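You operate a simulated robot arm through the tools that you are given. There is no shell and no other tool.

You are at the controls of a simulated two-armed robot. One attempt, no reset.

Task
Check the heater block at 40 C with the yellow probe.
Fine: stand the probe in the block's hole, wait for the READY lamp, turn the block off and put the probe back in the steel tube.

Only the result counts: the job must be done as asked and must still hold three seconds after the hand-in. Knocking over, shifting, dropping, spilling or breaking anything else fails it.

Robot
Two 7-joint arms with two-finger grippers on one trunk that stands fixed in place. Base frame: the origin is at the foot of the trunk, x ahead of it, y to its left, z up; the work surface is at about z = 0.82. Readings come in m, degrees, newtons and seconds.
The left shoulder is at [0.07, 0.139, 1.23], the right one opposite. With the tool pointing down near the work surface each hand reaches from about 0.46 to 0.74 m from the base axis, measured 20 degrees to its own side. Payload 3.43 kg a hand.
The tool frame of a hand sits at the grasp point between the pads (the TCP): z along the fingers, y along the line on which they close. The tips reach 0.03 m beyond it. The gripper opens to 0.104 m; its body begins 0.057 m behind the TCP.
Orientation is told as [roll, pitch, yaw] about the base's x, y, z axes, in that order, counted from this pose: with the fingers straight down and closing along the base's y, the tool's x points along the base's -x, its y along +y and its z along -z.

Tools
- The arms move only by the tool jog_arm. It takes "left_commands", "right_commands" or both (then of equal length, played together; a hand with none holds still); each is one flat list of numbers, 7 for each row, row after row: the gripper command, from -1 (fully open) to 1 (shut), values between in proportion, then the shift along the base's x, y, z in m, then the turn, a rotation vector about the base's x, y, z in degrees. In form: [fingers, dx, dy, dz, wx, wy, wz, fingers, dx, dy, dz, wx, wy, wz, ...]. A call has 1 to 20 rows; each row is the pose to reach, as a shift and turn from the pose commanded when the call began. Rows are played at 5 a second. More than 0.05 m and 8.6 degrees between two rows, or a gripper value outside its range, and nothing of the call is played. A pose out of reach is approached as far as the arm can. The call stops where the force on the tool passes 90 N (or 10 N more than at its start, if that is more) or the arm is blocked; 0.2 s more then pass. The fingers move at their own pace (about 0.045 m/s each) and stop on an object; they squeeze with about 22 N. The grip force told is the motor's: it shows also when the fingers shut on nothing. Time passes only in rows, and 0.2 s behind the last, so rows that repeat a pose let the fingers close. It gives the time, the measured TCP pose, the force on the tool (base axes), the opening and the grip force at its end, in the units of the frame above (readings bear some noise), with the torque about the TCP (base axes, N m) and any sound that the robot's microphone picked up.
- Cameras (640 x 400 px; columns grow to the right, rows downward): "scene" is now at [0.131, -0.0401, 1.4613]; the picture's right is [-0.45, -0.89, 0.00], its down [-0.49, 0.25, -0.83] and it looks along [0.74, -0.38, -0.56] (base axes); focal length 313 px, centre (320, 200). "left" rides on the left gripper at [0.067, -0.017, -0.09] in its tool frame; the picture's right is [0.25, 0.97, 0.00], its down [-0.73, 0.19, -0.66] and it looks along [-0.64, 0.17, 0.75] (tool axes); focal length 218 px, centre (320, 200). "right" rides on the right gripper at [0.067, 0.018, -0.09] in its tool frame; the picture's right is [-0.25, 0.97, 0.00], its down [-0.73, -0.19, -0.66] and it looks along [-0.64, -0.17, 0.75] (tool axes); focal length 218 px, centre (320, 200). There is no depth. A picture from a camera that has moved, and an enlarged one, comes with that camera's place and axes in the base frame and with its lens.
- grab_frame(camera): a new picture of that camera. It takes no simulated time.
- slide_trunk(by): slides the trunk up (or, below 0, down) by that many m; the arms and the scene camera ride with it, the base frame stays. It gives what a move gives, with no picture.
- turn_head(pan, tilt): turns the head with the scene camera to pan (to the left, within 86 degrees either way) and tilt (down, from -29 to 69), counted from straight ahead of the robot. It gives what a move gives.
- enlarge(camera, box): a new picture of the part [left, top, right, bottom] of that camera's present view, enlarged. It takes no simulated time.
- hand_in(): hands the job in; it is judged then, once.

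Places have to be worked out from the pictures, the camera data and where the tool is seen. Open the grippers and draw the arms clear of the work before you hand the job in, unless the task says otherwise.

The tools are called after "Call:" as name(argument=value, ...) on one line, values as JSON. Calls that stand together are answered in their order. jog_arm: Moves the arms, as the interface text tells. Its arguments: {"type":"object","properties":{"left_commands":{"type":"array"},"right_commands":{"type":"array"}},"required":[]} The other tools are called the same way: slide_trunk (by) moves the trunk up or down; turn_head (pan, tilt) turns the head that bears the scene camera; grab_frame (camera) takes a picture; enlarge (camera, box) takes an enlarged picture of a part of a camera's view; hand_in () hands the job in.

At the start:

```text
time_s: 0.0
left_eef_pos: [0.5115, -0.0444, 1.2213]
left_ee_rot: [0.0, 0.1, 0.1]
left_ft_force: [0.1, -0.3, -0.1]
left_torque: [-0.03, 0.01, 0.02]
left_grip_width: 0.1039
left_gripper_force: 0.0
right_eef_pos: [0.3311, -0.4078, 1.1693]
right_ee_rot: [0.0, 0.0, 0.1]
right_ft_force: [0.6, 0.3, -0.8]
right_torque: [0.04, -0.02, 0.02]
right_grip_width: 0.1039
right_gripper_force: 0.2
trunk travel left (down, up): [-0.725, 0.215]
head pan, tilt (commanded): [-26.9, 33.7]
```

scene: 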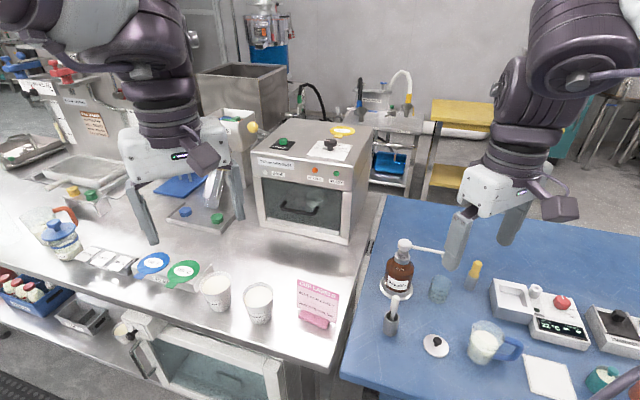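
right: 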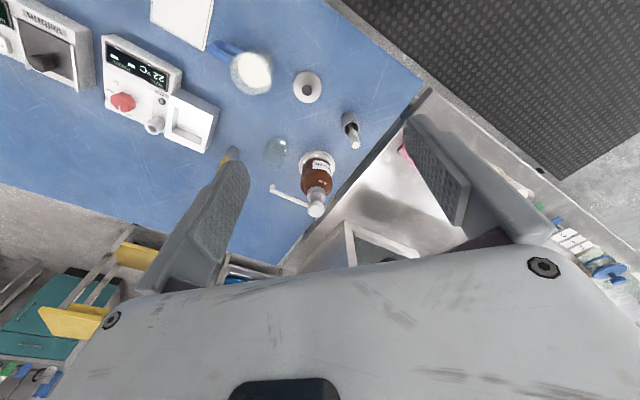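
left: 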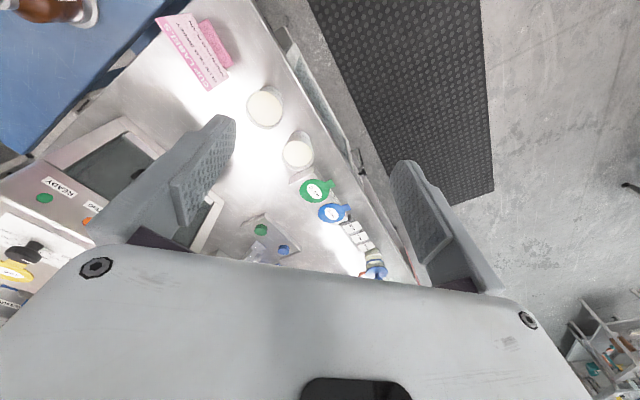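

I start by looking closer at the scene, before moving anything. The blue mat on the right holds a heater block, a yellow-handled probe and other things.

Call:
enlarge(camera="scene", box=[340, 220, 640, 400])

Call:
enlarge(camera="right", box=[0, 0, 400, 250])

Call:
enlarge(camera="scene", box=[220, 100, 420, 260])

```text
2.13 times, centred on (490, 310) of scene
camera zoom: at [0.131, -0.0401, 1.4613], right [-0.45, -0.89, 0.0], down [-0.49, 0.25, -0.83], along [0.74, -0.38, -0.56], focal length 667 px, centre (-43, -35)
```

zoom: 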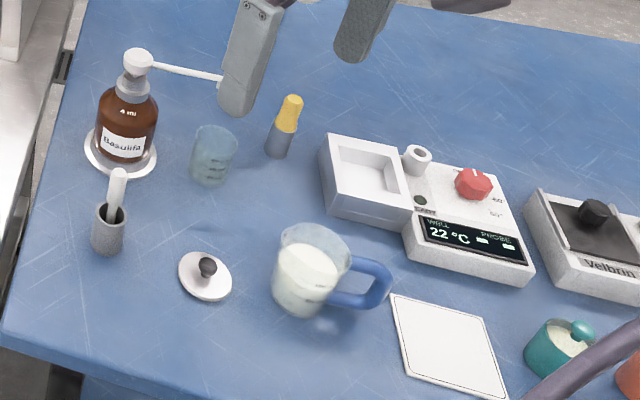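

```text
1.60 times, centred on (200, 125) of right
camera zoom: at [0.2627, -0.3887, 1.2617], right [0.25, 0.97, 0.0], down [0.73, -0.19, 0.66], along [0.64, -0.17, -0.75], focal length 349 px, centre (512, 320)
```

zoom: 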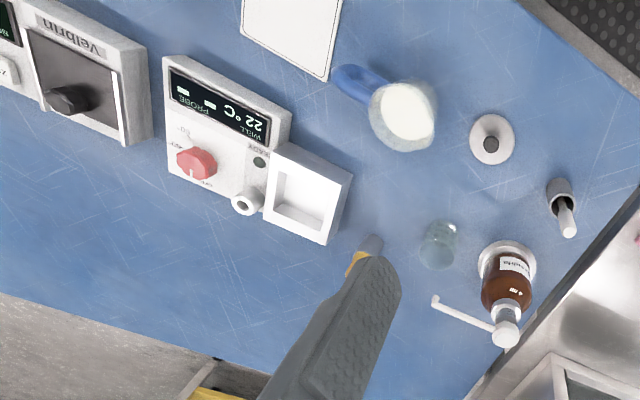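

```text
2.50 times, centred on (320, 180) of scene
camera zoom: at [0.131, -0.0401, 1.4613], right [-0.45, -0.89, 0.0], down [-0.49, 0.25, -0.83], along [0.74, -0.38, -0.56], focal length 782 px, centre (320, 250)
```

zoom: 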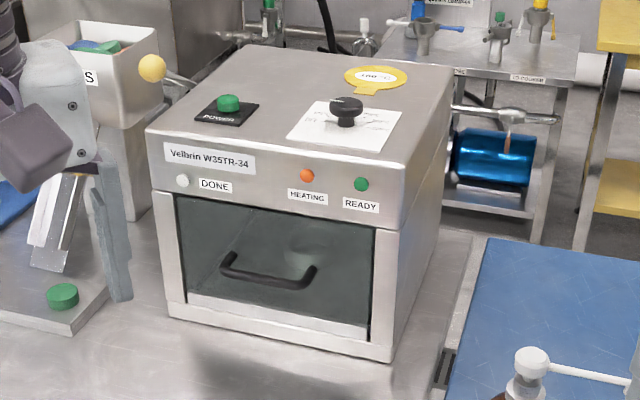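

The block has a red knob, a small lamp, a display (WELL 22 C) and a round white socket plus a square well. I turn the head right and down to see this area more centrally.

Call:
turn_head(pan=-48, tilt=42)

Call:
grab_frame(camera="scene")

```text
time_s: 0.8
left_eef_pos: [0.5106, -0.0441, 1.2199]
left_ee_rot: [0.1, 0.1, 0.2]
left_ft_force: [-0.2, -0.3, -0.2]
left_torque: [0.0, 0.01, -0.02]
left_grip_width: 0.1038
left_gripper_force: 0.0
right_eef_pos: [0.3302, -0.4062, 1.1701]
right_ee_rot: [-0.1, 0.0, 0.1]
right_ft_force: [0.2, -0.8, 0.3]
right_torque: [-0.01, -0.01, -0.03]
right_grip_width: 0.1041
right_gripper_force: 0.0
trunk travel left (down, up): [-0.725, 0.215]
head pan, tilt (commanded): [-48.0, 42.0]
```

```text
taken
camera scene: at [0.1079, -0.0619, 1.4488], right [-0.74, -0.67, 0.0], down [-0.45, 0.5, -0.74], along [0.5, -0.55, -0.67], focal length 313 px, centre (320, 200)
```

scene: 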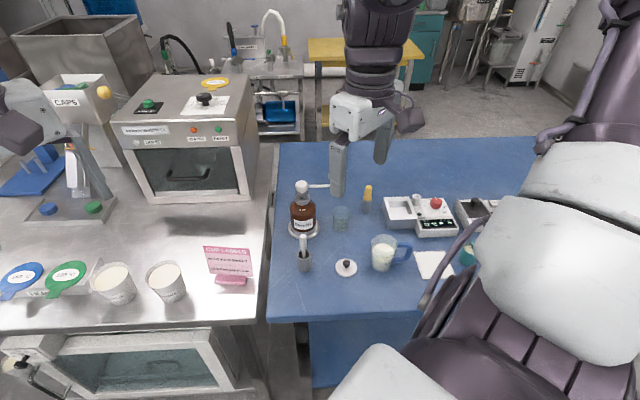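

The block area is visible now; I enlarge it.

Call:
enlarge(camera="scene", box=[350, 170, 510, 270])

Call:
enlarge(camera="scene", box=[380, 185, 470, 241])

Call:
enlarge(camera="scene", box=[270, 170, 400, 290])

Call:
enlarge(camera="right", box=[90, 20, 250, 180])

```text
4.00 times, centred on (430, 220) of scene
camera zoom: at [0.1079, -0.0619, 1.4488], right [-0.74, -0.67, 0.0], down [-0.45, 0.5, -0.74], along [0.5, -0.55, -0.67], focal length 1250 px, centre (-120, 120)
```

zoom: 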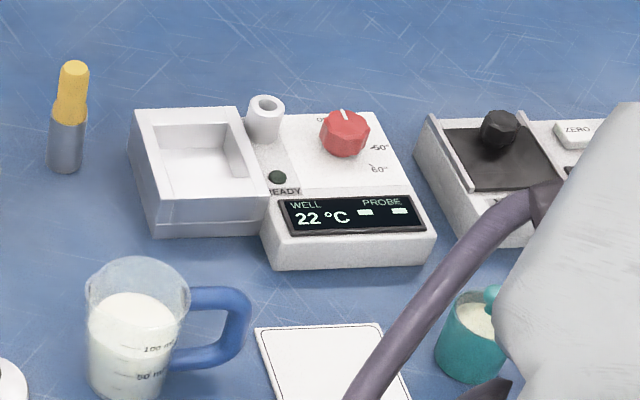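

```text
7.11 times, centred on (425, 213) of scene
camera zoom: at [0.1079, -0.0619, 1.4488], right [-0.74, -0.67, 0.0], down [-0.45, 0.5, -0.74], along [0.5, -0.55, -0.67], focal length 2223 px, centre (-427, 108)
```

zoom: 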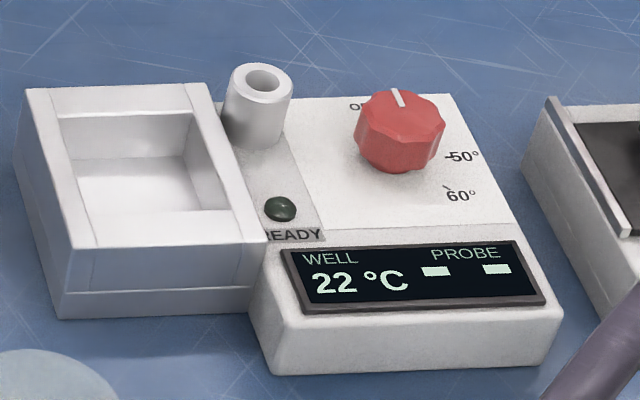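

```text
3.33 times, centred on (335, 230) of scene
camera zoom: at [0.1079, -0.0619, 1.4488], right [-0.74, -0.67, 0.0], down [-0.45, 0.5, -0.74], along [0.5, -0.55, -0.67], focal length 1042 px, centre (270, 100)
```

zoom: 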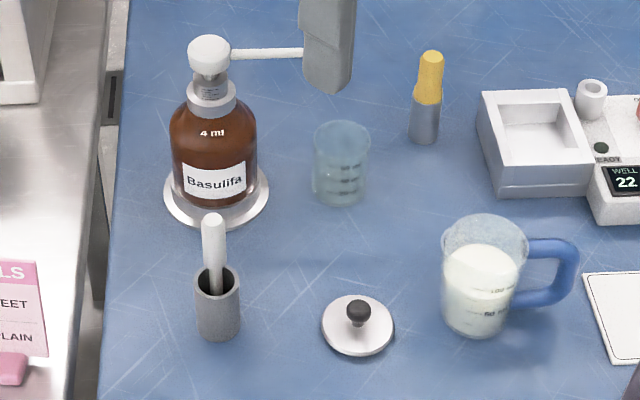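

```text
2.50 times, centred on (170, 100) of right
camera zoom: at [0.2627, -0.3887, 1.2617], right [0.25, 0.97, 0.0], down [0.73, -0.19, 0.66], along [0.64, -0.17, -0.75], focal length 546 px, centre (695, 450)
```

zoom: 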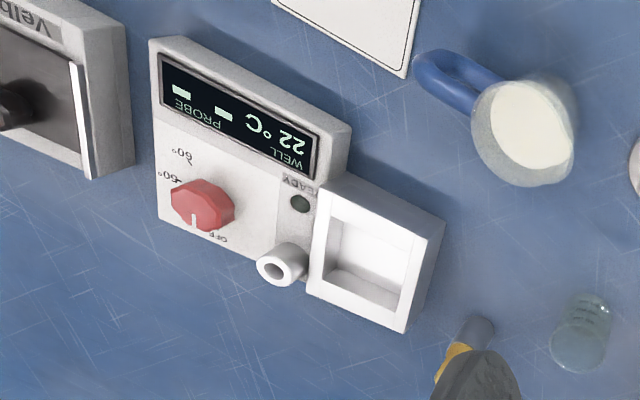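

The hole looks to be at about (0.345, -0.725, 0.88) from two views, the probe near (0.445, -0.64), top z~0.90. I swing the right hand round (yaw -50) while high up, to look at the block with its camera from the robot's side.

Call:
jog_arm(right_commands=[-1, 0, 0, 0, 0, 0, -8, -1, -0.01, 0, 0, 0, 0, -16, -1, -0.02, 0, 0, 0, 0, -24, -1, -0.03, 0, 0, 0, 0, -32, -1, -0.04, 0, 0, 0, 0, -40, -1, -0.05, 0, 0, 0, 0, -48, -1, -0.05, 0, 0, 0, 0, -50, -1, -0.05, 0, 0, 0, 0, -50])

Call:
grab_frame(camera="right")

Call:
grab_frame(camera="scene")

```text
time_s: 2.6
left_eef_pos: [0.5063, -0.0437, 1.222]
left_ee_rot: [0.0, -0.1, 0.1]
left_ft_force: [-1.1, 0.2, -0.8]
left_torque: [0.0, -0.03, 0.01]
left_grip_width: 0.104
left_gripper_force: 0.0
right_eef_pos: [0.211, -0.4284, 1.1873]
right_ee_rot: [-2.3, 0.2, -45.8]
right_ft_force: [0.1, -0.6, -0.1]
right_torque: [-0.02, 0.0, -0.01]
right_grip_width: 0.1038
right_gripper_force: 0.0
right hand out of reach, approached as far as the arm can: row 5, 6, 7, 8
trunk travel left (down, up): [-0.725, 0.215]
head pan, tilt (commanded): [-48.0, 42.0]
```

```text
taken
camera right: at [0.1792, -0.3644, 1.2781], right [0.87, 0.49, -0.04], down [0.39, -0.64, 0.66], along [0.3, -0.59, -0.75], focal length 218 px, centre (320, 200)
```

right: 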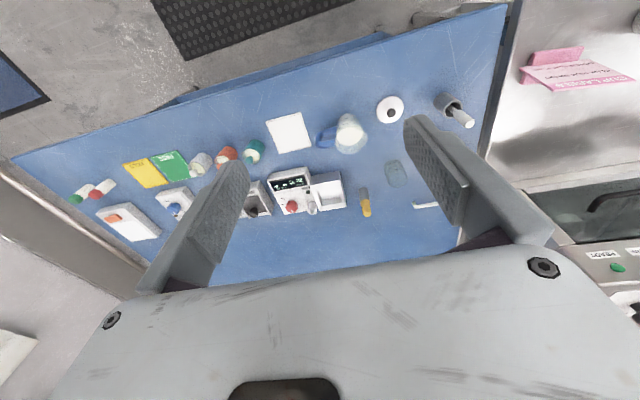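

```text
taken
camera scene: at [0.1025, -0.0608, 1.4492], right [-0.74, -0.67, 0.0], down [-0.45, 0.5, -0.75], along [0.5, -0.55, -0.67], focal length 313 px, centre (320, 200)
```

scene: 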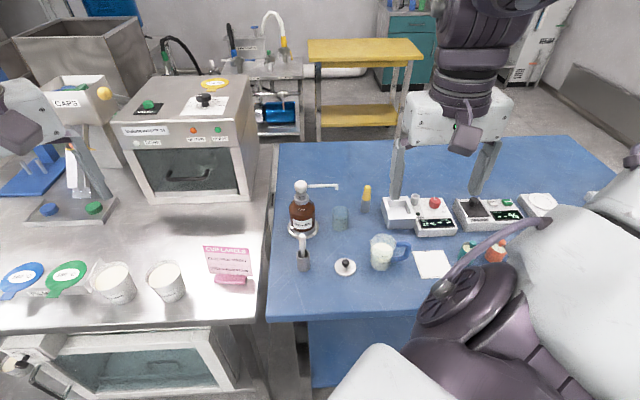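

The block is visible from a good angle. I enlarge it in the hand camera.

Call:
enlarge(camera="right", box=[240, 140, 400, 240])

Call:
enlarge(camera="right", box=[260, 160, 350, 216])

Call:
enlarge(camera="scene", box=[350, 170, 580, 290])

```text
4.00 times, centred on (320, 190) of right
camera zoom: at [0.1792, -0.3644, 1.2781], right [0.87, 0.49, -0.04], down [0.39, -0.64, 0.66], along [0.3, -0.59, -0.75], focal length 873 px, centre (320, 240)
```

zoom: 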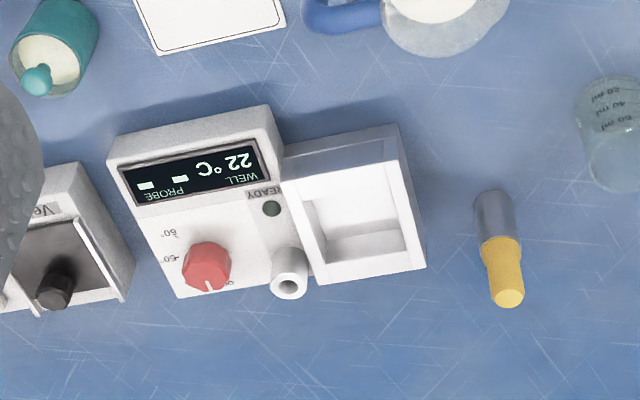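

```text
7.11 times, centred on (305, 188) of right
camera zoom: at [0.1792, -0.3644, 1.2781], right [0.87, 0.49, -0.04], down [0.39, -0.64, 0.66], along [0.3, -0.59, -0.75], focal length 1552 px, centre (427, 285)
```

zoom: 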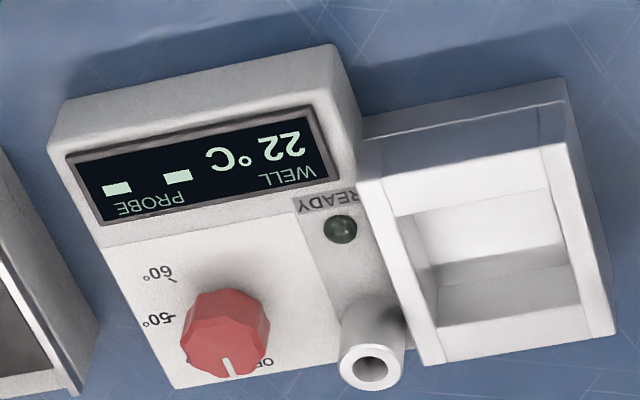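

```text
2.78 times, centred on (465, 230) of scene
camera zoom: at [0.1025, -0.0608, 1.4492], right [-0.74, -0.67, 0.0], down [-0.45, 0.5, -0.75], along [0.5, -0.55, -0.67], focal length 870 px, centre (-84, 116)
```

zoom: 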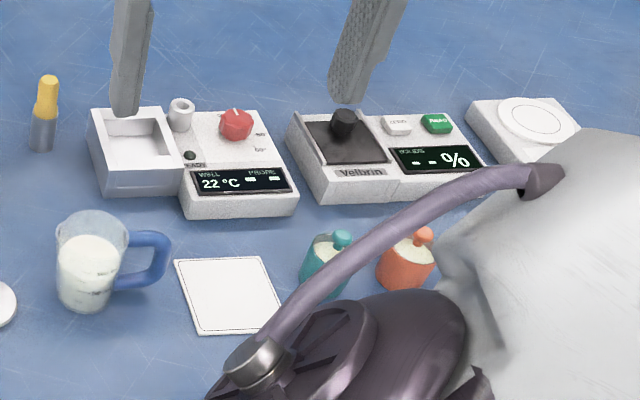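

The knob's pointer is near OFF, but the 40 mark is hidden behind the knob. I bring the hand camera more over the block, staying high.

Call:
jog_arm(right_commands=[-1, 0.01, -0.04, 0, 0, 0, 0, -1, 0.02, -0.08, 0, 0, 0, 0, -1, 0.02, -0.12, 0, 0, 0, 0, -1, 0.02, -0.16, 0, 0, 0, 0, -1, 0.02, -0.2, 0, 0, 0, 0, -1, 0.02, -0.22, 0, 0, 0, 0, -1, 0.02, -0.22, 0, 0, 0, 0])

Call:
grab_frame(camera="right")

Call:
grab_frame(camera="scene")

```text
time_s: 4.2
left_eef_pos: [0.5109, -0.0453, 1.2195]
left_ee_rot: [0.0, 0.0, 0.0]
left_ft_force: [-0.5, 0.5, 0.5]
left_torque: [0.01, 0.02, -0.02]
left_grip_width: 0.104
left_gripper_force: 0.1
right_eef_pos: [0.2379, -0.6496, 1.1827]
right_ee_rot: [-2.5, 0.4, -45.6]
right_ft_force: [-0.5, 0.6, -0.3]
right_torque: [0.01, -0.02, 0.0]
right_grip_width: 0.1037
right_gripper_force: 0.0
trunk travel left (down, up): [-0.725, 0.215]
head pan, tilt (commanded): [-48.0, 42.0]
```

```text
taken
camera right: at [0.2066, -0.587, 1.2747], right [0.87, 0.5, -0.04], down [0.4, -0.64, 0.66], along [0.3, -0.59, -0.75], focal length 218 px, centre (320, 200)
```

right: 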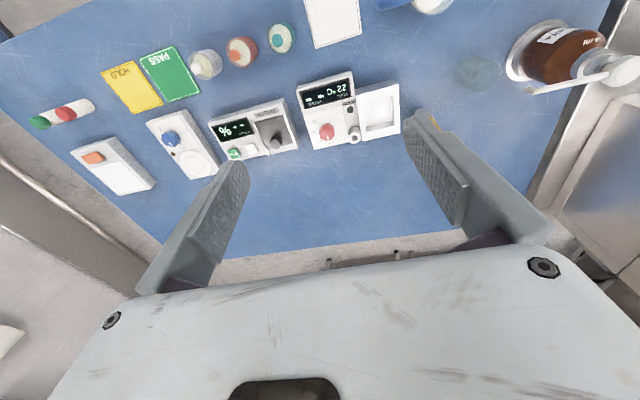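

```text
taken
camera scene: at [0.1072, -0.0617, 1.4489], right [-0.74, -0.67, 0.0], down [-0.45, 0.5, -0.74], along [0.5, -0.55, -0.67], focal length 313 px, centre (320, 200)
```

scene: 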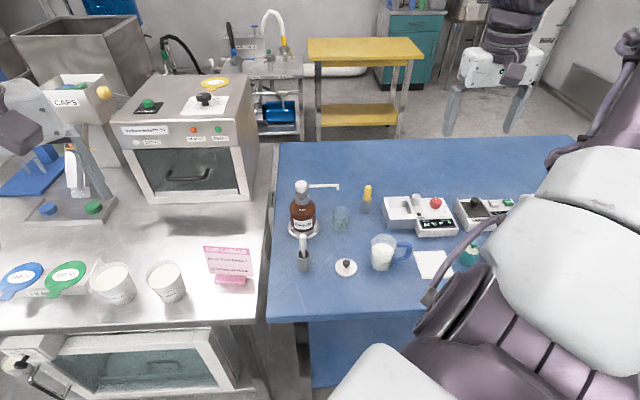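

Good view. I enlarge the block.

Call:
enlarge(camera="right", box=[290, 65, 410, 155])

Call:
enlarge(camera="right", box=[305, 110, 365, 150])

Call:
enlarge(camera="scene", box=[350, 170, 470, 245])

```text
4.44 times, centred on (350, 110) of right
camera zoom: at [0.2066, -0.587, 1.2747], right [0.87, 0.5, -0.04], down [0.4, -0.64, 0.66], along [0.3, -0.59, -0.75], focal length 970 px, centre (187, 600)
```

zoom: 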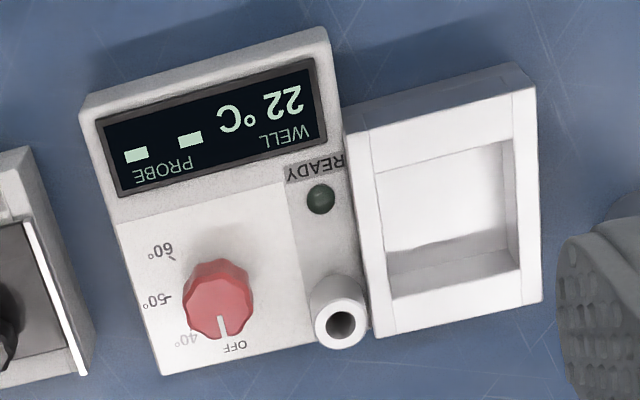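

```text
10.00 times, centred on (335, 130) of right
camera zoom: at [0.2066, -0.587, 1.2747], right [0.87, 0.5, -0.04], down [0.4, -0.64, 0.66], along [0.3, -0.59, -0.75], focal length 2183 px, centre (170, 900)
```

zoom: 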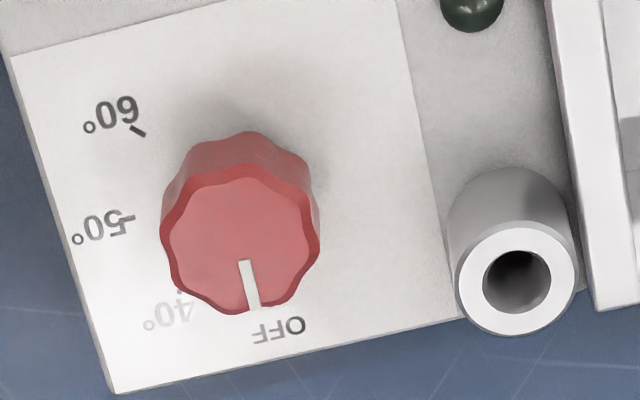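

```text
5.33 times, centred on (410, 208) of scene
camera zoom: at [0.1072, -0.0617, 1.4489], right [-0.74, -0.67, 0.0], down [-0.45, 0.5, -0.74], along [0.5, -0.55, -0.67], focal length 1667 px, centre (-160, 160)
```

zoom: 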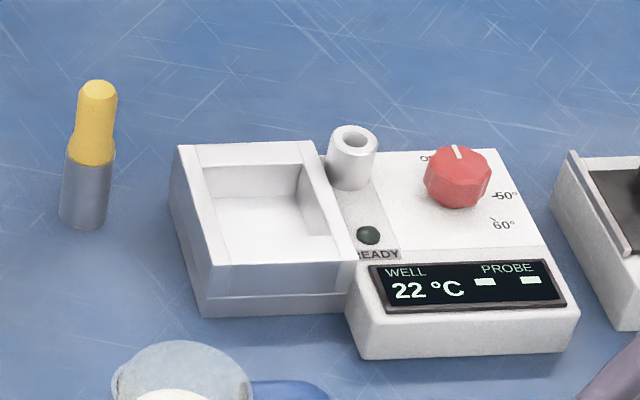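

I read the knob at about (0.297, -0.752), top z 0.867, pointer on OFF; the 40 mark lies 45 degrees clockwise of it. The hole rim is about (0.346, -0.729, 0.873). I first straighten the tool's small tilt and move above the knob at a safe height.

Call:
jog_arm(right_commands=[-1, 0.015, -0.02, -0.02, 0.7, -1, 0, -1, 0.03, -0.04, -0.04, 1.46, -2.07, 0, -1, 0.045, -0.07, -0.06, 1.46, -2.07, 0, -1, 0.06, -0.1, -0.08, 1.46, -2.07, 0, -1, 0.06, -0.1, -0.08, 1.46, -2.07, 0])

Call:
grab_frame(camera="right")

```text
time_s: 5.4
left_eef_pos: [0.5103, -0.0452, 1.2212]
left_ee_rot: [-0.1, 0.0, -0.1]
left_ft_force: [-0.1, 0.7, -0.8]
left_torque: [-0.02, -0.05, 0.0]
left_grip_width: 0.104
left_gripper_force: 0.1
right_eef_pos: [0.2964, -0.7503, 1.1035]
right_ee_rot: [0.2, -0.1, -45.5]
right_ft_force: [-1.2, 0.2, -0.2]
right_torque: [-0.04, -0.01, -0.02]
right_grip_width: 0.1038
right_gripper_force: 0.0
trunk travel left (down, up): [-0.725, 0.215]
head pan, tilt (commanded): [-48.0, 42.0]
```

```text
taken
camera right: at [0.2611, -0.6894, 1.1946], right [0.87, 0.5, 0.0], down [0.37, -0.65, 0.66], along [0.33, -0.57, -0.75], focal length 218 px, centre (320, 200)
```

right: 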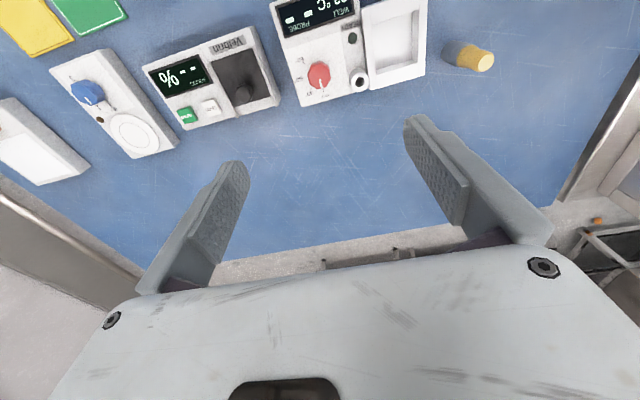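

The knob shows where I predicted, directly under the TCP. Now I test turning the hand by +70 degrees (to yaw about +25) at this height, so that later the fingers keep clear of the hole when turning the knob.

Call:
jog_arm(right_commands=[-1, 0, 0, 0, 0, 0, 7, -1, 0, 0, 0, 0, 0, 14, -1, 0, 0, 0, 0, 0, 21, -1, 0, 0, 0, 0, 0, 28, -1, 0, 0, 0, 0, 0, 35, -1, 0, 0, 0, 0, 0, 42, -1, 0, 0, 0, 0, 0, 49, -1, 0, 0, 0, 0, 0, 56, -1, 0, 0, 0, 0, 0, 63, -1, 0, 0, 0, 0, 0, 70, -1, 0, 0, 0, 0, 0, 70])

Call:
grab_frame(camera="right")

Call:
grab_frame(camera="scene")

```text
time_s: 7.8
left_eef_pos: [0.5109, -0.0445, 1.2199]
left_ee_rot: [0.0, 0.1, 0.0]
left_ft_force: [0.4, 0.6, 0.1]
left_torque: [0.03, -0.02, 0.02]
left_grip_width: 0.1041
left_gripper_force: 0.1
right_eef_pos: [0.2987, -0.7505, 1.1022]
right_ee_rot: [0.1, -0.1, 24.5]
right_ft_force: [0.0, 0.2, -0.3]
right_torque: [0.01, -0.02, -0.03]
right_grip_width: 0.1038
right_gripper_force: 0.0
trunk travel left (down, up): [-0.725, 0.215]
head pan, tilt (commanded): [-48.0, 42.0]
```

```text
taken
camera right: at [0.2301, -0.7616, 1.1936], right [-0.17, 0.99, 0.0], down [0.74, 0.13, 0.66], along [0.65, 0.11, -0.75], focal length 218 px, centre (320, 200)
```

right: 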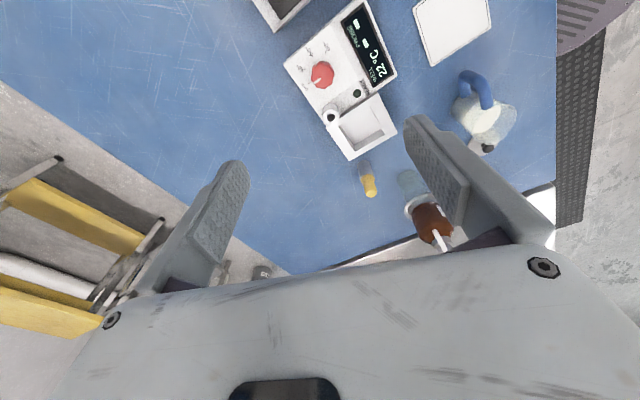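

```text
taken
camera scene: at [0.1078, -0.0621, 1.4488], right [-0.74, -0.67, 0.0], down [-0.45, 0.5, -0.74], along [0.5, -0.55, -0.67], focal length 313 px, centre (320, 200)
```

scene: 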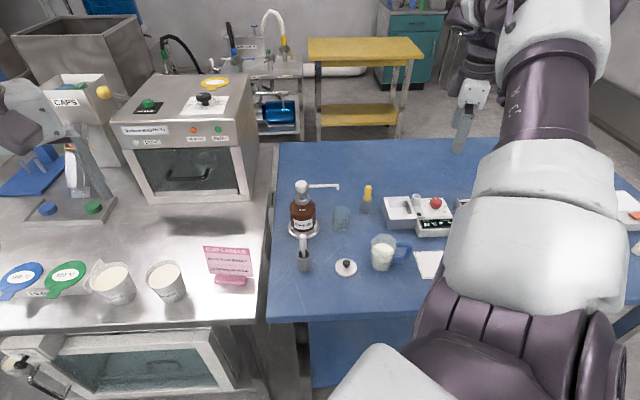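

Yaw +24.5 is reachable. This view from the side shows knob, hole and probe; I enlarge it to measure.

Call:
enlarge(camera="right", box=[280, 0, 400, 75])

Call:
enlarge(camera="right", box=[290, 40, 410, 115])

Call:
enlarge(camera="right", box=[325, 140, 421, 200])

Call:
enlarge(camera="scene", box=[350, 170, 470, 245])

```text
5.33 times, centred on (340, 38) of right
camera zoom: at [0.2301, -0.7616, 1.1936], right [-0.17, 0.99, 0.0], down [0.74, 0.13, 0.66], along [0.65, 0.11, -0.75], focal length 1164 px, centre (213, 1067)
```

zoom: 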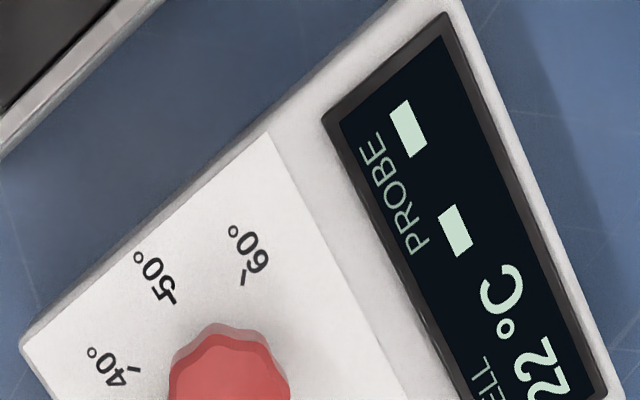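

```text
5.33 times, centred on (350, 78) of right
camera zoom: at [0.2301, -0.7616, 1.1936], right [-0.17, 0.99, 0.0], down [0.74, 0.13, 0.66], along [0.65, 0.11, -0.75], focal length 1164 px, centre (160, 853)
```

zoom: 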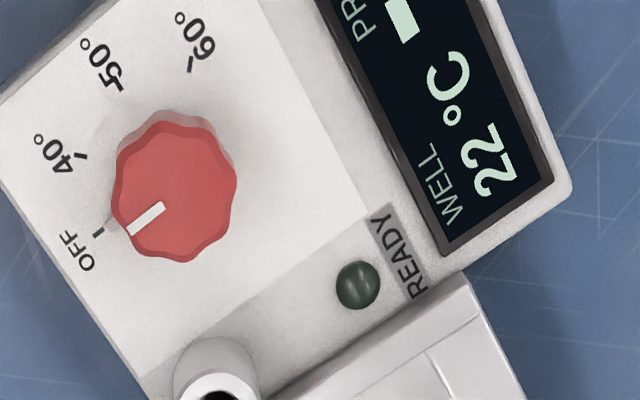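

```text
6.67 times, centred on (373, 170) of right
camera zoom: at [0.2301, -0.7616, 1.1936], right [-0.17, 0.99, 0.0], down [0.74, 0.13, 0.66], along [0.65, 0.11, -0.75], focal length 1455 px, centre (-33, 400)
```

zoom: 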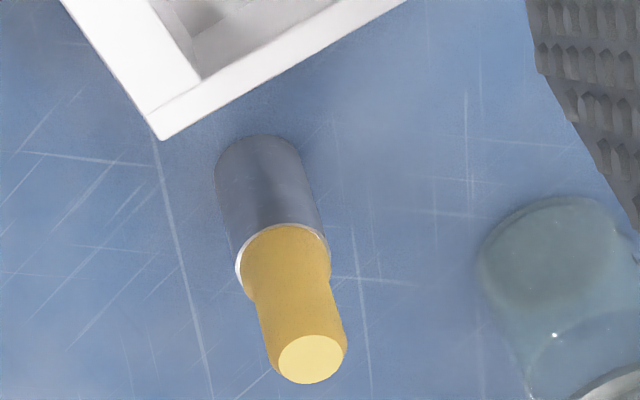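

```text
5.33 times, centred on (410, 208) of scene
camera zoom: at [0.1078, -0.0621, 1.4488], right [-0.74, -0.67, 0.0], down [-0.45, 0.5, -0.74], along [0.5, -0.55, -0.67], focal length 1667 px, centre (-160, 160)
```

zoom: 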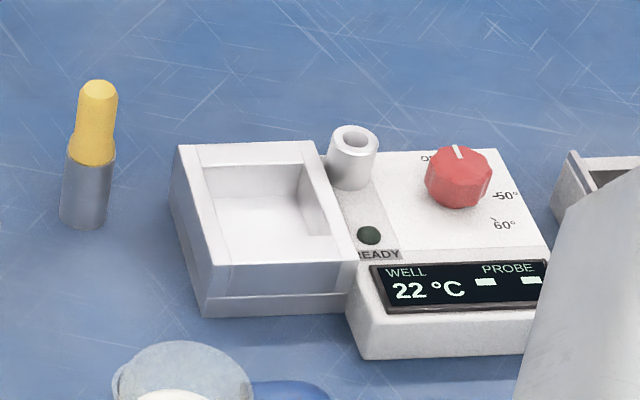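

Refined: knob axis about (0.2957, -0.7465), top z≈0.872, panel z≈0.850; hole rim (0.3445, -0.726, 0.8765); probe axis (0.447, -0.6345), top 0.910. Knob first: I turn the hand to yaw about +45, narrow the fingers to 0.06 m, and come down to tips at about 0.93 over the knob.

Call:
jog_arm(right_commands=[-0.15, -0.001, 0.001, -0.01, 0, 0, 7, -0.15, -0.003, 0.004, -0.04, 0, 0, 14, -0.15, -0.003, 0.004, -0.07, 0, 0, 20.5, -0.15, -0.003, 0.004, -0.1, 0, 0, 20.5, -0.15, -0.003, 0.004, -0.13, 0, 0, 20.5, -0.15, -0.003, 0.004, -0.14, 0, 0, 20.5, -0.15, -0.003, 0.004, -0.14, 0, 0, 20.5])

Call:
grab_frame(camera="right")

Call:
grab_frame(camera="scene")

```text
time_s: 9.4
left_eef_pos: [0.5107, -0.0446, 1.2199]
left_ee_rot: [0.1, 0.1, 0.1]
left_ft_force: [-0.2, 0.6, -0.4]
left_torque: [0.01, -0.01, 0.01]
left_grip_width: 0.1041
left_gripper_force: 0.0
right_eef_pos: [0.2988, -0.7457, 0.9609]
right_ee_rot: [0.0, 0.1, 44.9]
right_ft_force: [-0.5, -0.1, 0.4]
right_torque: [0.05, 0.05, -0.02]
right_grip_width: 0.0598
right_gripper_force: 0.1
trunk travel left (down, up): [-0.725, 0.215]
head pan, tilt (commanded): [-48.0, 42.0]
```

```text
taken
camera right: at [0.2378, -0.78, 1.0522], right [-0.5, 0.86, 0.0], down [0.65, 0.38, 0.66], along [0.57, 0.33, -0.75], focal length 218 px, centre (320, 200)
```

right: 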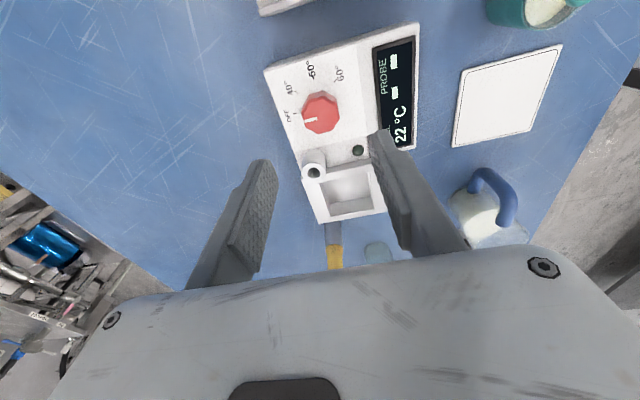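

```text
taken
camera scene: at [0.1078, -0.0619, 1.4488], right [-0.74, -0.67, 0.0], down [-0.45, 0.5, -0.74], along [0.5, -0.55, -0.67], focal length 313 px, centre (320, 200)
```

scene: 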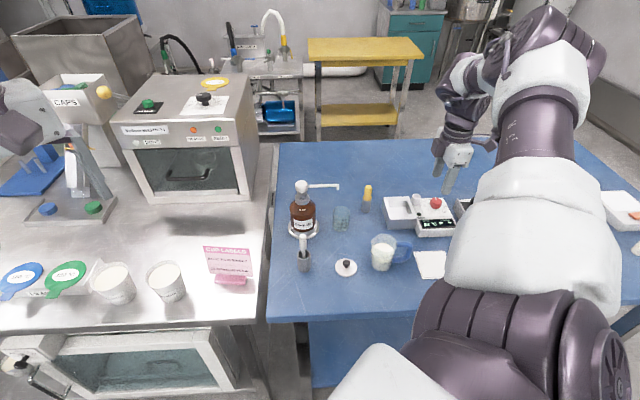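

The knob sits on the tool's column. I enlarge to measure its centre precisely.

Call:
enlarge(camera="right", box=[260, 70, 380, 145])

Call:
enlarge(camera="right", box=[200, 130, 440, 280])

```text
5.33 times, centred on (320, 108) of right
camera zoom: at [0.2378, -0.78, 1.0522], right [-0.5, 0.86, 0.0], down [0.65, 0.38, 0.66], along [0.57, 0.33, -0.75], focal length 1164 px, centre (320, 693)
```

zoom: 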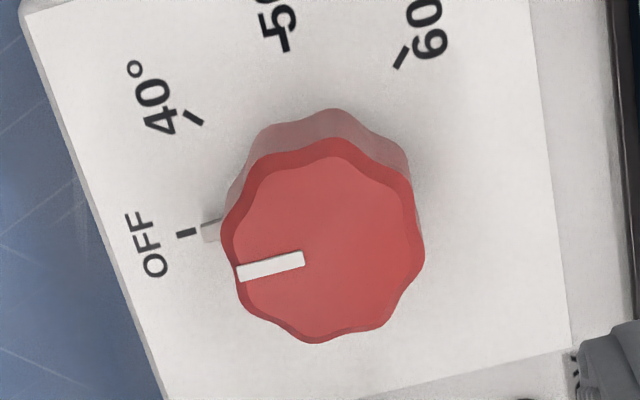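

```text
2.67 times, centred on (320, 205) of right
camera zoom: at [0.2378, -0.78, 1.0522], right [-0.5, 0.86, 0.0], down [0.65, 0.38, 0.66], along [0.57, 0.33, -0.75], focal length 582 px, centre (320, 187)
```

zoom: 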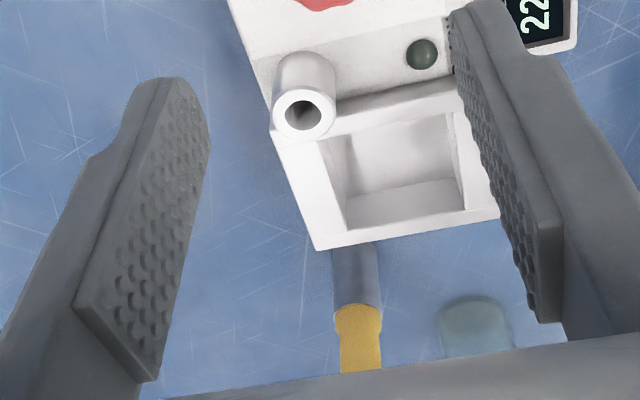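

I see a small grey tab at the knob's base pointing to OFF. I zoom in more to judge its height, as a finger may touch it.

Call:
enlarge(camera="right", box=[285, 95, 325, 120])

Call:
enlarge(camera="scene", box=[415, 185, 463, 215])

```text
16.00 times, centred on (305, 108) of right
camera zoom: at [0.2378, -0.78, 1.0522], right [-0.5, 0.86, 0.0], down [0.65, 0.38, 0.66], along [0.57, 0.33, -0.75], focal length 3492 px, centre (560, 1680)
```

zoom: 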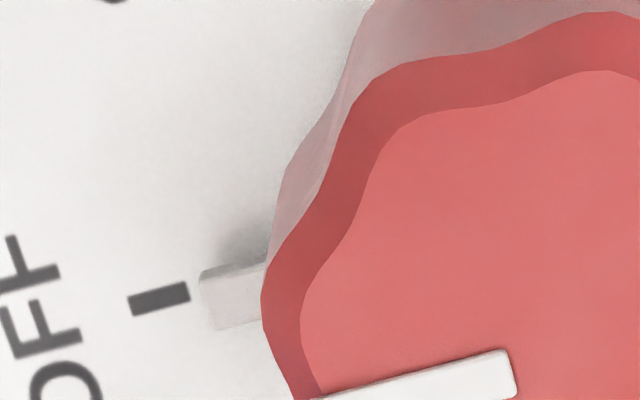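

```text
13.33 times, centred on (439, 200) of scene
camera zoom: at [0.1078, -0.0619, 1.4488], right [-0.74, -0.67, 0.0], down [-0.45, 0.5, -0.74], along [0.5, -0.55, -0.67], focal length 4168 px, centre (-1267, 200)
```

zoom: 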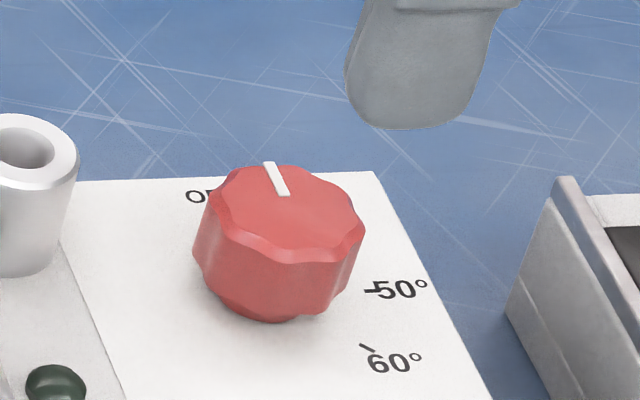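

The tab is a flat bar about 1-2 mm high, so tips kept at about z 0.859 clear it. I centre over the knob (shift -2.5 mm in x, -0.7 mm in y) and lower to TCP z≈0.890 with the fingers still open.

Call:
jog_arm(right_commands=[-0.15, -0.0025, -0.0007, -0.02, 0, 0, 0, -0.15, -0.0025, -0.0007, -0.04, 0, 0, 0, -0.15, -0.0025, -0.0007, -0.055, 0, 0, 0, -0.15, -0.0025, -0.0007, -0.065, 0, 0, 0, -0.15, -0.0025, -0.0007, -0.071, 0, 0, 0, -0.15, -0.0025, -0.0007, -0.071, 0, 0, 0])

Call:
grab_frame(camera="right")

Call:
enlarge(camera="scene", box=[400, 160, 480, 210])

```text
time_s: 10.8
left_eef_pos: [0.5106, -0.0446, 1.2201]
left_ee_rot: [-0.1, 0.1, 0.0]
left_ft_force: [-0.6, 0.5, 0.5]
left_torque: [0.01, -0.02, 0.01]
left_grip_width: 0.104
left_gripper_force: 0.0
right_eef_pos: [0.2913, -0.7454, 0.8902]
right_ee_rot: [0.0, 0.0, 44.8]
right_ft_force: [-0.2, -0.3, -0.1]
right_torque: [0.01, 0.03, 0.01]
right_grip_width: 0.06
right_gripper_force: 0.0
trunk travel left (down, up): [-0.725, 0.215]
head pan, tilt (commanded): [-48.0, 42.0]
```

```text
taken
camera right: at [0.2319, -0.7802, 0.9819], right [-0.5, 0.86, 0.0], down [0.65, 0.38, 0.66], along [0.57, 0.33, -0.75], focal length 218 px, centre (320, 200)
```

right: 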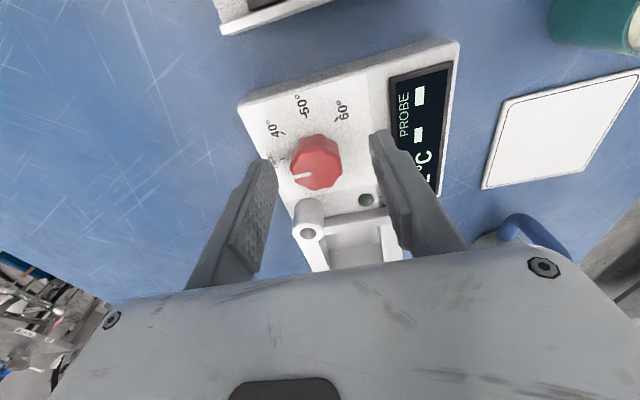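

```text
8.00 times, centred on (440, 185) of scene
camera zoom: at [0.1078, -0.0619, 1.4488], right [-0.74, -0.67, 0.0], down [-0.45, 0.5, -0.74], along [0.5, -0.55, -0.67], focal length 2501 px, centre (-640, 320)
```

zoom: 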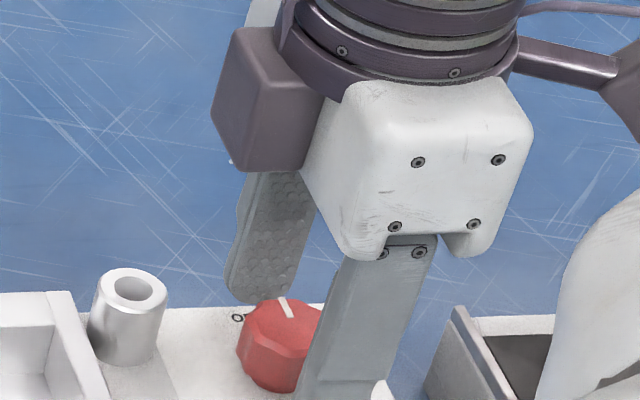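

The fingers straddle the knob. I enlarge to measure centring before closing.

Call:
enlarge(camera="right", box=[230, 110, 410, 222])

```text
3.56 times, centred on (320, 166) of right
camera zoom: at [0.2319, -0.7802, 0.9819], right [-0.5, 0.86, 0.0], down [0.65, 0.38, 0.66], along [0.57, 0.33, -0.75], focal length 776 px, centre (320, 321)
```

zoom: 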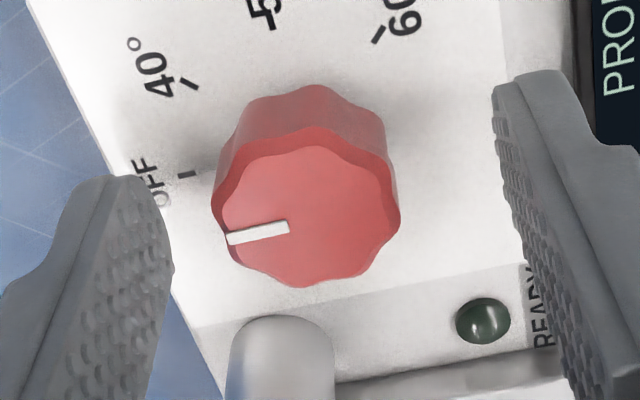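

The knob is about 3.7 mm further in +x than the TCP. I make that small correction and look again from both cameras.

Call:
jog_arm(right_commands=[-0.15, 0.0037, 0.0005, 0, 0, 0, 0, -0.15, 0.0037, 0.0005, 0, 0, 0, 0])

Call:
enlarge(camera="right", box=[230, 110, 410, 222])

Call:
enlarge(camera="scene", box=[400, 180, 480, 230])

```text
time_s: 11.4
left_eef_pos: [0.5103, -0.0458, 1.2212]
left_ee_rot: [0.1, 0.2, 0.1]
left_ft_force: [0.3, 0.2, 0.1]
left_torque: [0.03, -0.02, 0.0]
left_grip_width: 0.1041
left_gripper_force: 0.1
right_eef_pos: [0.296, -0.7467, 0.89]
right_ee_rot: [0.0, 0.0, 44.9]
right_ft_force: [0.1, -0.7, -0.7]
right_torque: [0.0, 0.01, 0.03]
right_grip_width: 0.0598
right_gripper_force: 0.0
trunk travel left (down, up): [-0.725, 0.215]
head pan, tilt (commanded): [-48.0, 42.0]
```

```text
3.56 times, centred on (320, 166) of right
camera zoom: at [0.2357, -0.7806, 0.9819], right [-0.5, 0.86, 0.0], down [0.65, 0.38, 0.66], along [0.57, 0.33, -0.75], focal length 776 px, centre (320, 321)
```

zoom: 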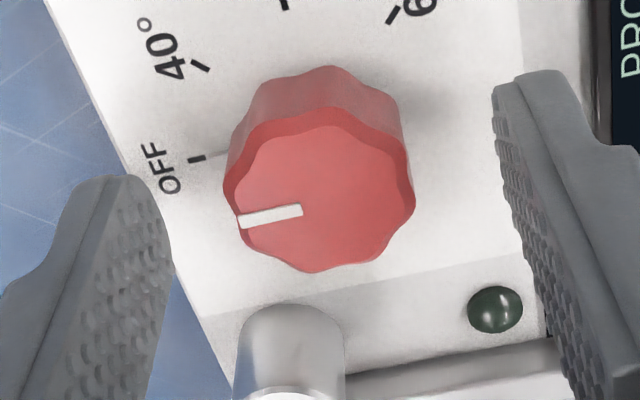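

```text
8.00 times, centred on (440, 205) of scene
camera zoom: at [0.1077, -0.0621, 1.4488], right [-0.74, -0.67, 0.0], down [-0.45, 0.5, -0.74], along [0.5, -0.55, -0.67], focal length 2501 px, centre (-640, 160)
```

zoom: 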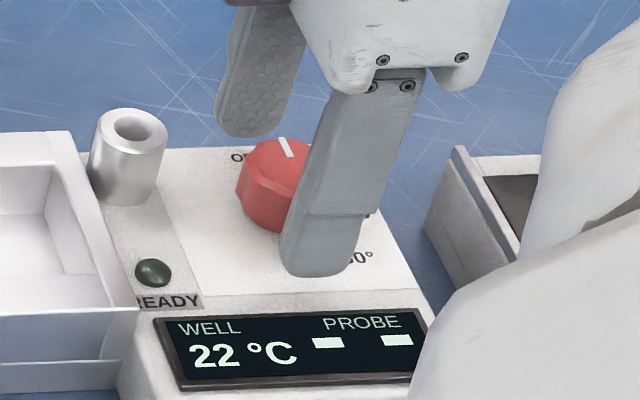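

Centred. Now I close on the knob while holding still.

Call:
jog_arm(right_commands=[1, 0, 0, 0, 0, 0, 0, 1, 0, 0, 0, 0, 0, 0, 1, 0, 0, 0, 0, 0, 0, 1, 0, 0, 0, 0, 0, 0])

Call:
enlarge(camera="right", box=[230, 110, 410, 222])

Call:
enlarge(camera="scene", box=[390, 170, 480, 230])

```text
time_s: 12.4
left_eef_pos: [0.5104, -0.0452, 1.2199]
left_ee_rot: [0.1, 0.0, 0.1]
left_ft_force: [0.1, 0.2, 0.0]
left_torque: [0.01, 0.02, 0.02]
left_grip_width: 0.1042
left_gripper_force: 0.1
right_eef_pos: [0.2957, -0.7458, 0.8904]
right_ee_rot: [0.1, 0.0, 44.9]
right_ft_force: [-2.5, 6.1, -5.2]
right_torque: [-0.08, -0.07, -0.03]
right_grip_width: 0.0296
right_gripper_force: 45.4
trunk travel left (down, up): [-0.725, 0.215]
head pan, tilt (commanded): [-48.0, 42.0]
```

```text
3.56 times, centred on (320, 166) of right
camera zoom: at [0.2353, -0.7802, 0.9815], right [-0.5, 0.86, 0.0], down [0.65, 0.38, 0.66], along [0.57, 0.33, -0.75], focal length 776 px, centre (320, 321)
```

zoom: 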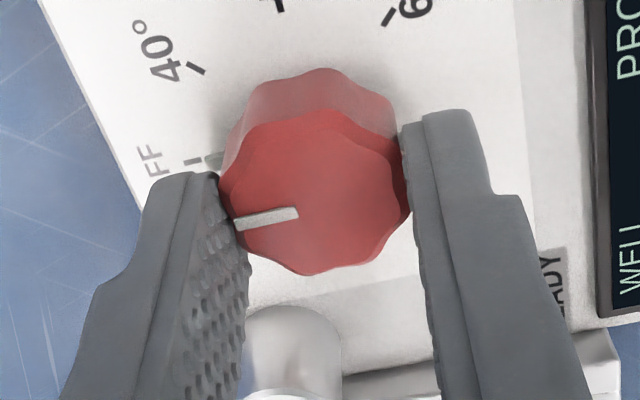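

```text
6.67 times, centred on (435, 200) of scene
camera zoom: at [0.1078, -0.0619, 1.4487], right [-0.74, -0.67, 0.0], down [-0.45, 0.5, -0.74], along [0.5, -0.55, -0.67], focal length 2084 px, centre (-447, 200)
```

zoom: 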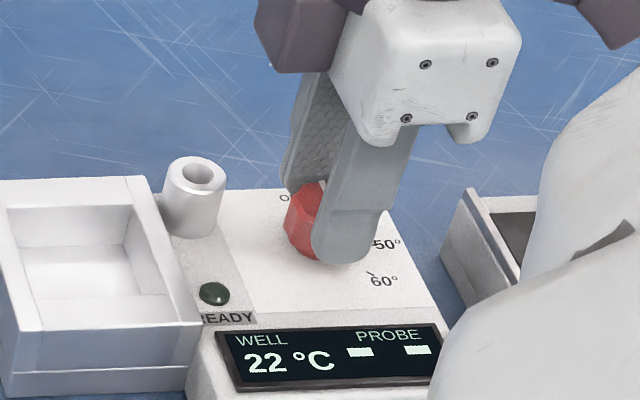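

Gripped (0.0296 m). Now I turn clockwise by 45 degrees towards 40, in small steps.

Call:
jog_arm(right_commands=[1, 0, 0, 0, 0, 0, -5, 1, 0, 0, 0, 0, 0, -10, 1, 0, 0, 0, 0, 0, -15, 1, 0, 0, 0, 0, 0, -20, 1, 0, 0, 0, 0, 0, -25, 1, 0, 0, 0, 0, 0, -25])

Call:
enlarge(camera="right", box=[230, 110, 410, 222])

Call:
enlarge(camera="scene", box=[390, 170, 480, 230])

```text
time_s: 13.8
left_eef_pos: [0.5116, -0.0469, 1.2205]
left_ee_rot: [0.1, 0.1, 0.1]
left_ft_force: [-0.8, 0.2, -0.8]
left_torque: [-0.02, 0.01, 0.0]
left_grip_width: 0.1037
left_gripper_force: 0.0
right_eef_pos: [0.2975, -0.7475, 0.8905]
right_ee_rot: [0.3, 0.1, 19.7]
right_ft_force: [-3.8, 9.2, -16.0]
right_torque: [0.19, -0.7, -0.05]
right_grip_width: 0.0294
right_gripper_force: 44.7
trunk travel left (down, up): [-0.725, 0.215]
head pan, tilt (commanded): [-48.0, 42.0]
```

```text
3.56 times, centred on (320, 166) of right
camera zoom: at [0.2268, -0.7525, 0.9817], right [-0.09, 1.0, 0.0], down [0.75, 0.07, 0.66], along [0.65, 0.06, -0.76], focal length 776 px, centre (320, 321)
```

zoom: 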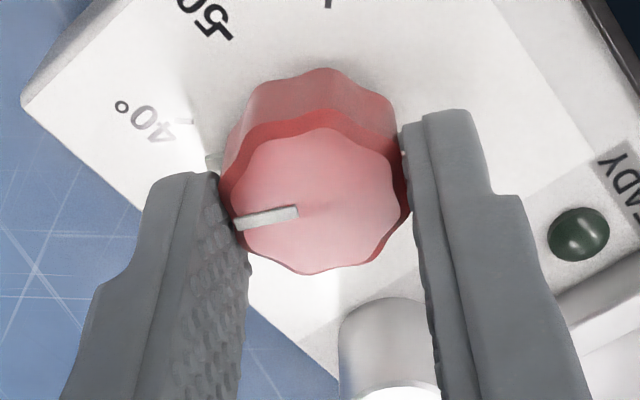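

```text
6.67 times, centred on (435, 200) of scene
camera zoom: at [0.1081, -0.0635, 1.4486], right [-0.74, -0.67, 0.0], down [-0.45, 0.5, -0.74], along [0.5, -0.55, -0.67], focal length 2084 px, centre (-447, 200)
```

zoom: 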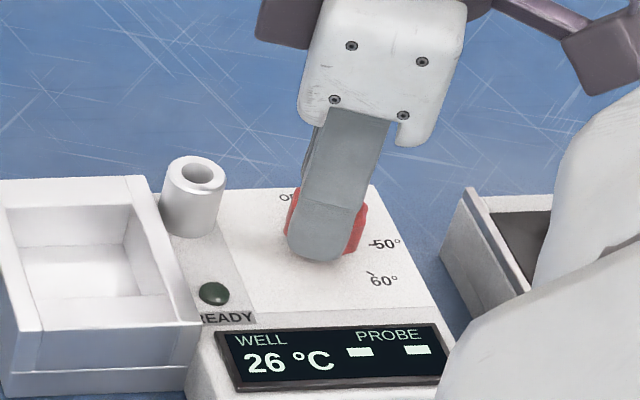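

The block switched on (WELL 26 C) and has not shifted. I turn the remaining 20 degrees.

Call:
jog_arm(right_commands=[1, 0, 0, 0, 0, 0, -5, 1, 0, 0, 0, 0, 0, -10, 1, 0, 0, 0, 0, 0, -15, 1, 0, 0, 0, 0, 0, -20, 1, 0, 0, 0, 0, 0, -20])

Call:
enlarge(camera="right", box=[230, 110, 410, 222])

Call:
enlarge(camera="scene", box=[390, 170, 480, 230])

```text
time_s: 15.0
left_eef_pos: [0.5129, -0.0471, 1.22]
left_ee_rot: [0.0, 0.1, 0.0]
left_ft_force: [-0.6, -0.9, -0.6]
left_torque: [-0.01, 0.02, 0.03]
left_grip_width: 0.1036
left_gripper_force: 0.1
right_eef_pos: [0.2973, -0.7469, 0.8898]
right_ee_rot: [0.0, 0.0, -0.2]
right_ft_force: [-1.4, -5.2, -9.0]
right_torque: [-0.43, 0.68, 0.01]
right_grip_width: 0.0294
right_gripper_force: 44.8
trunk travel left (down, up): [-0.725, 0.215]
head pan, tilt (commanded): [-48.0, 42.0]
```

```text
3.56 times, centred on (320, 166) of right
camera zoom: at [0.2289, -0.7289, 0.9816], right [0.26, 0.97, 0.0], down [0.73, -0.19, 0.66], along [0.63, -0.17, -0.75], focal length 776 px, centre (320, 321)
```

zoom: 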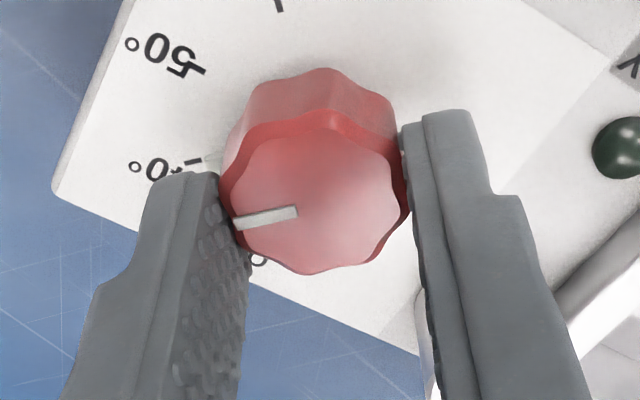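

```text
6.67 times, centred on (435, 200) of scene
camera zoom: at [0.1085, -0.065, 1.4487], right [-0.74, -0.67, 0.0], down [-0.45, 0.5, -0.74], along [0.5, -0.55, -0.67], focal length 2084 px, centre (-447, 200)
```

zoom: 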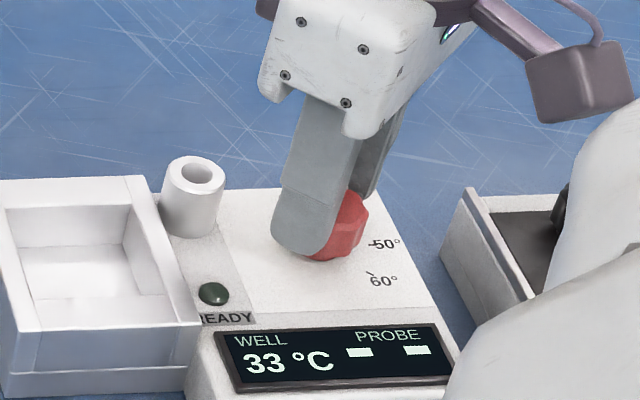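

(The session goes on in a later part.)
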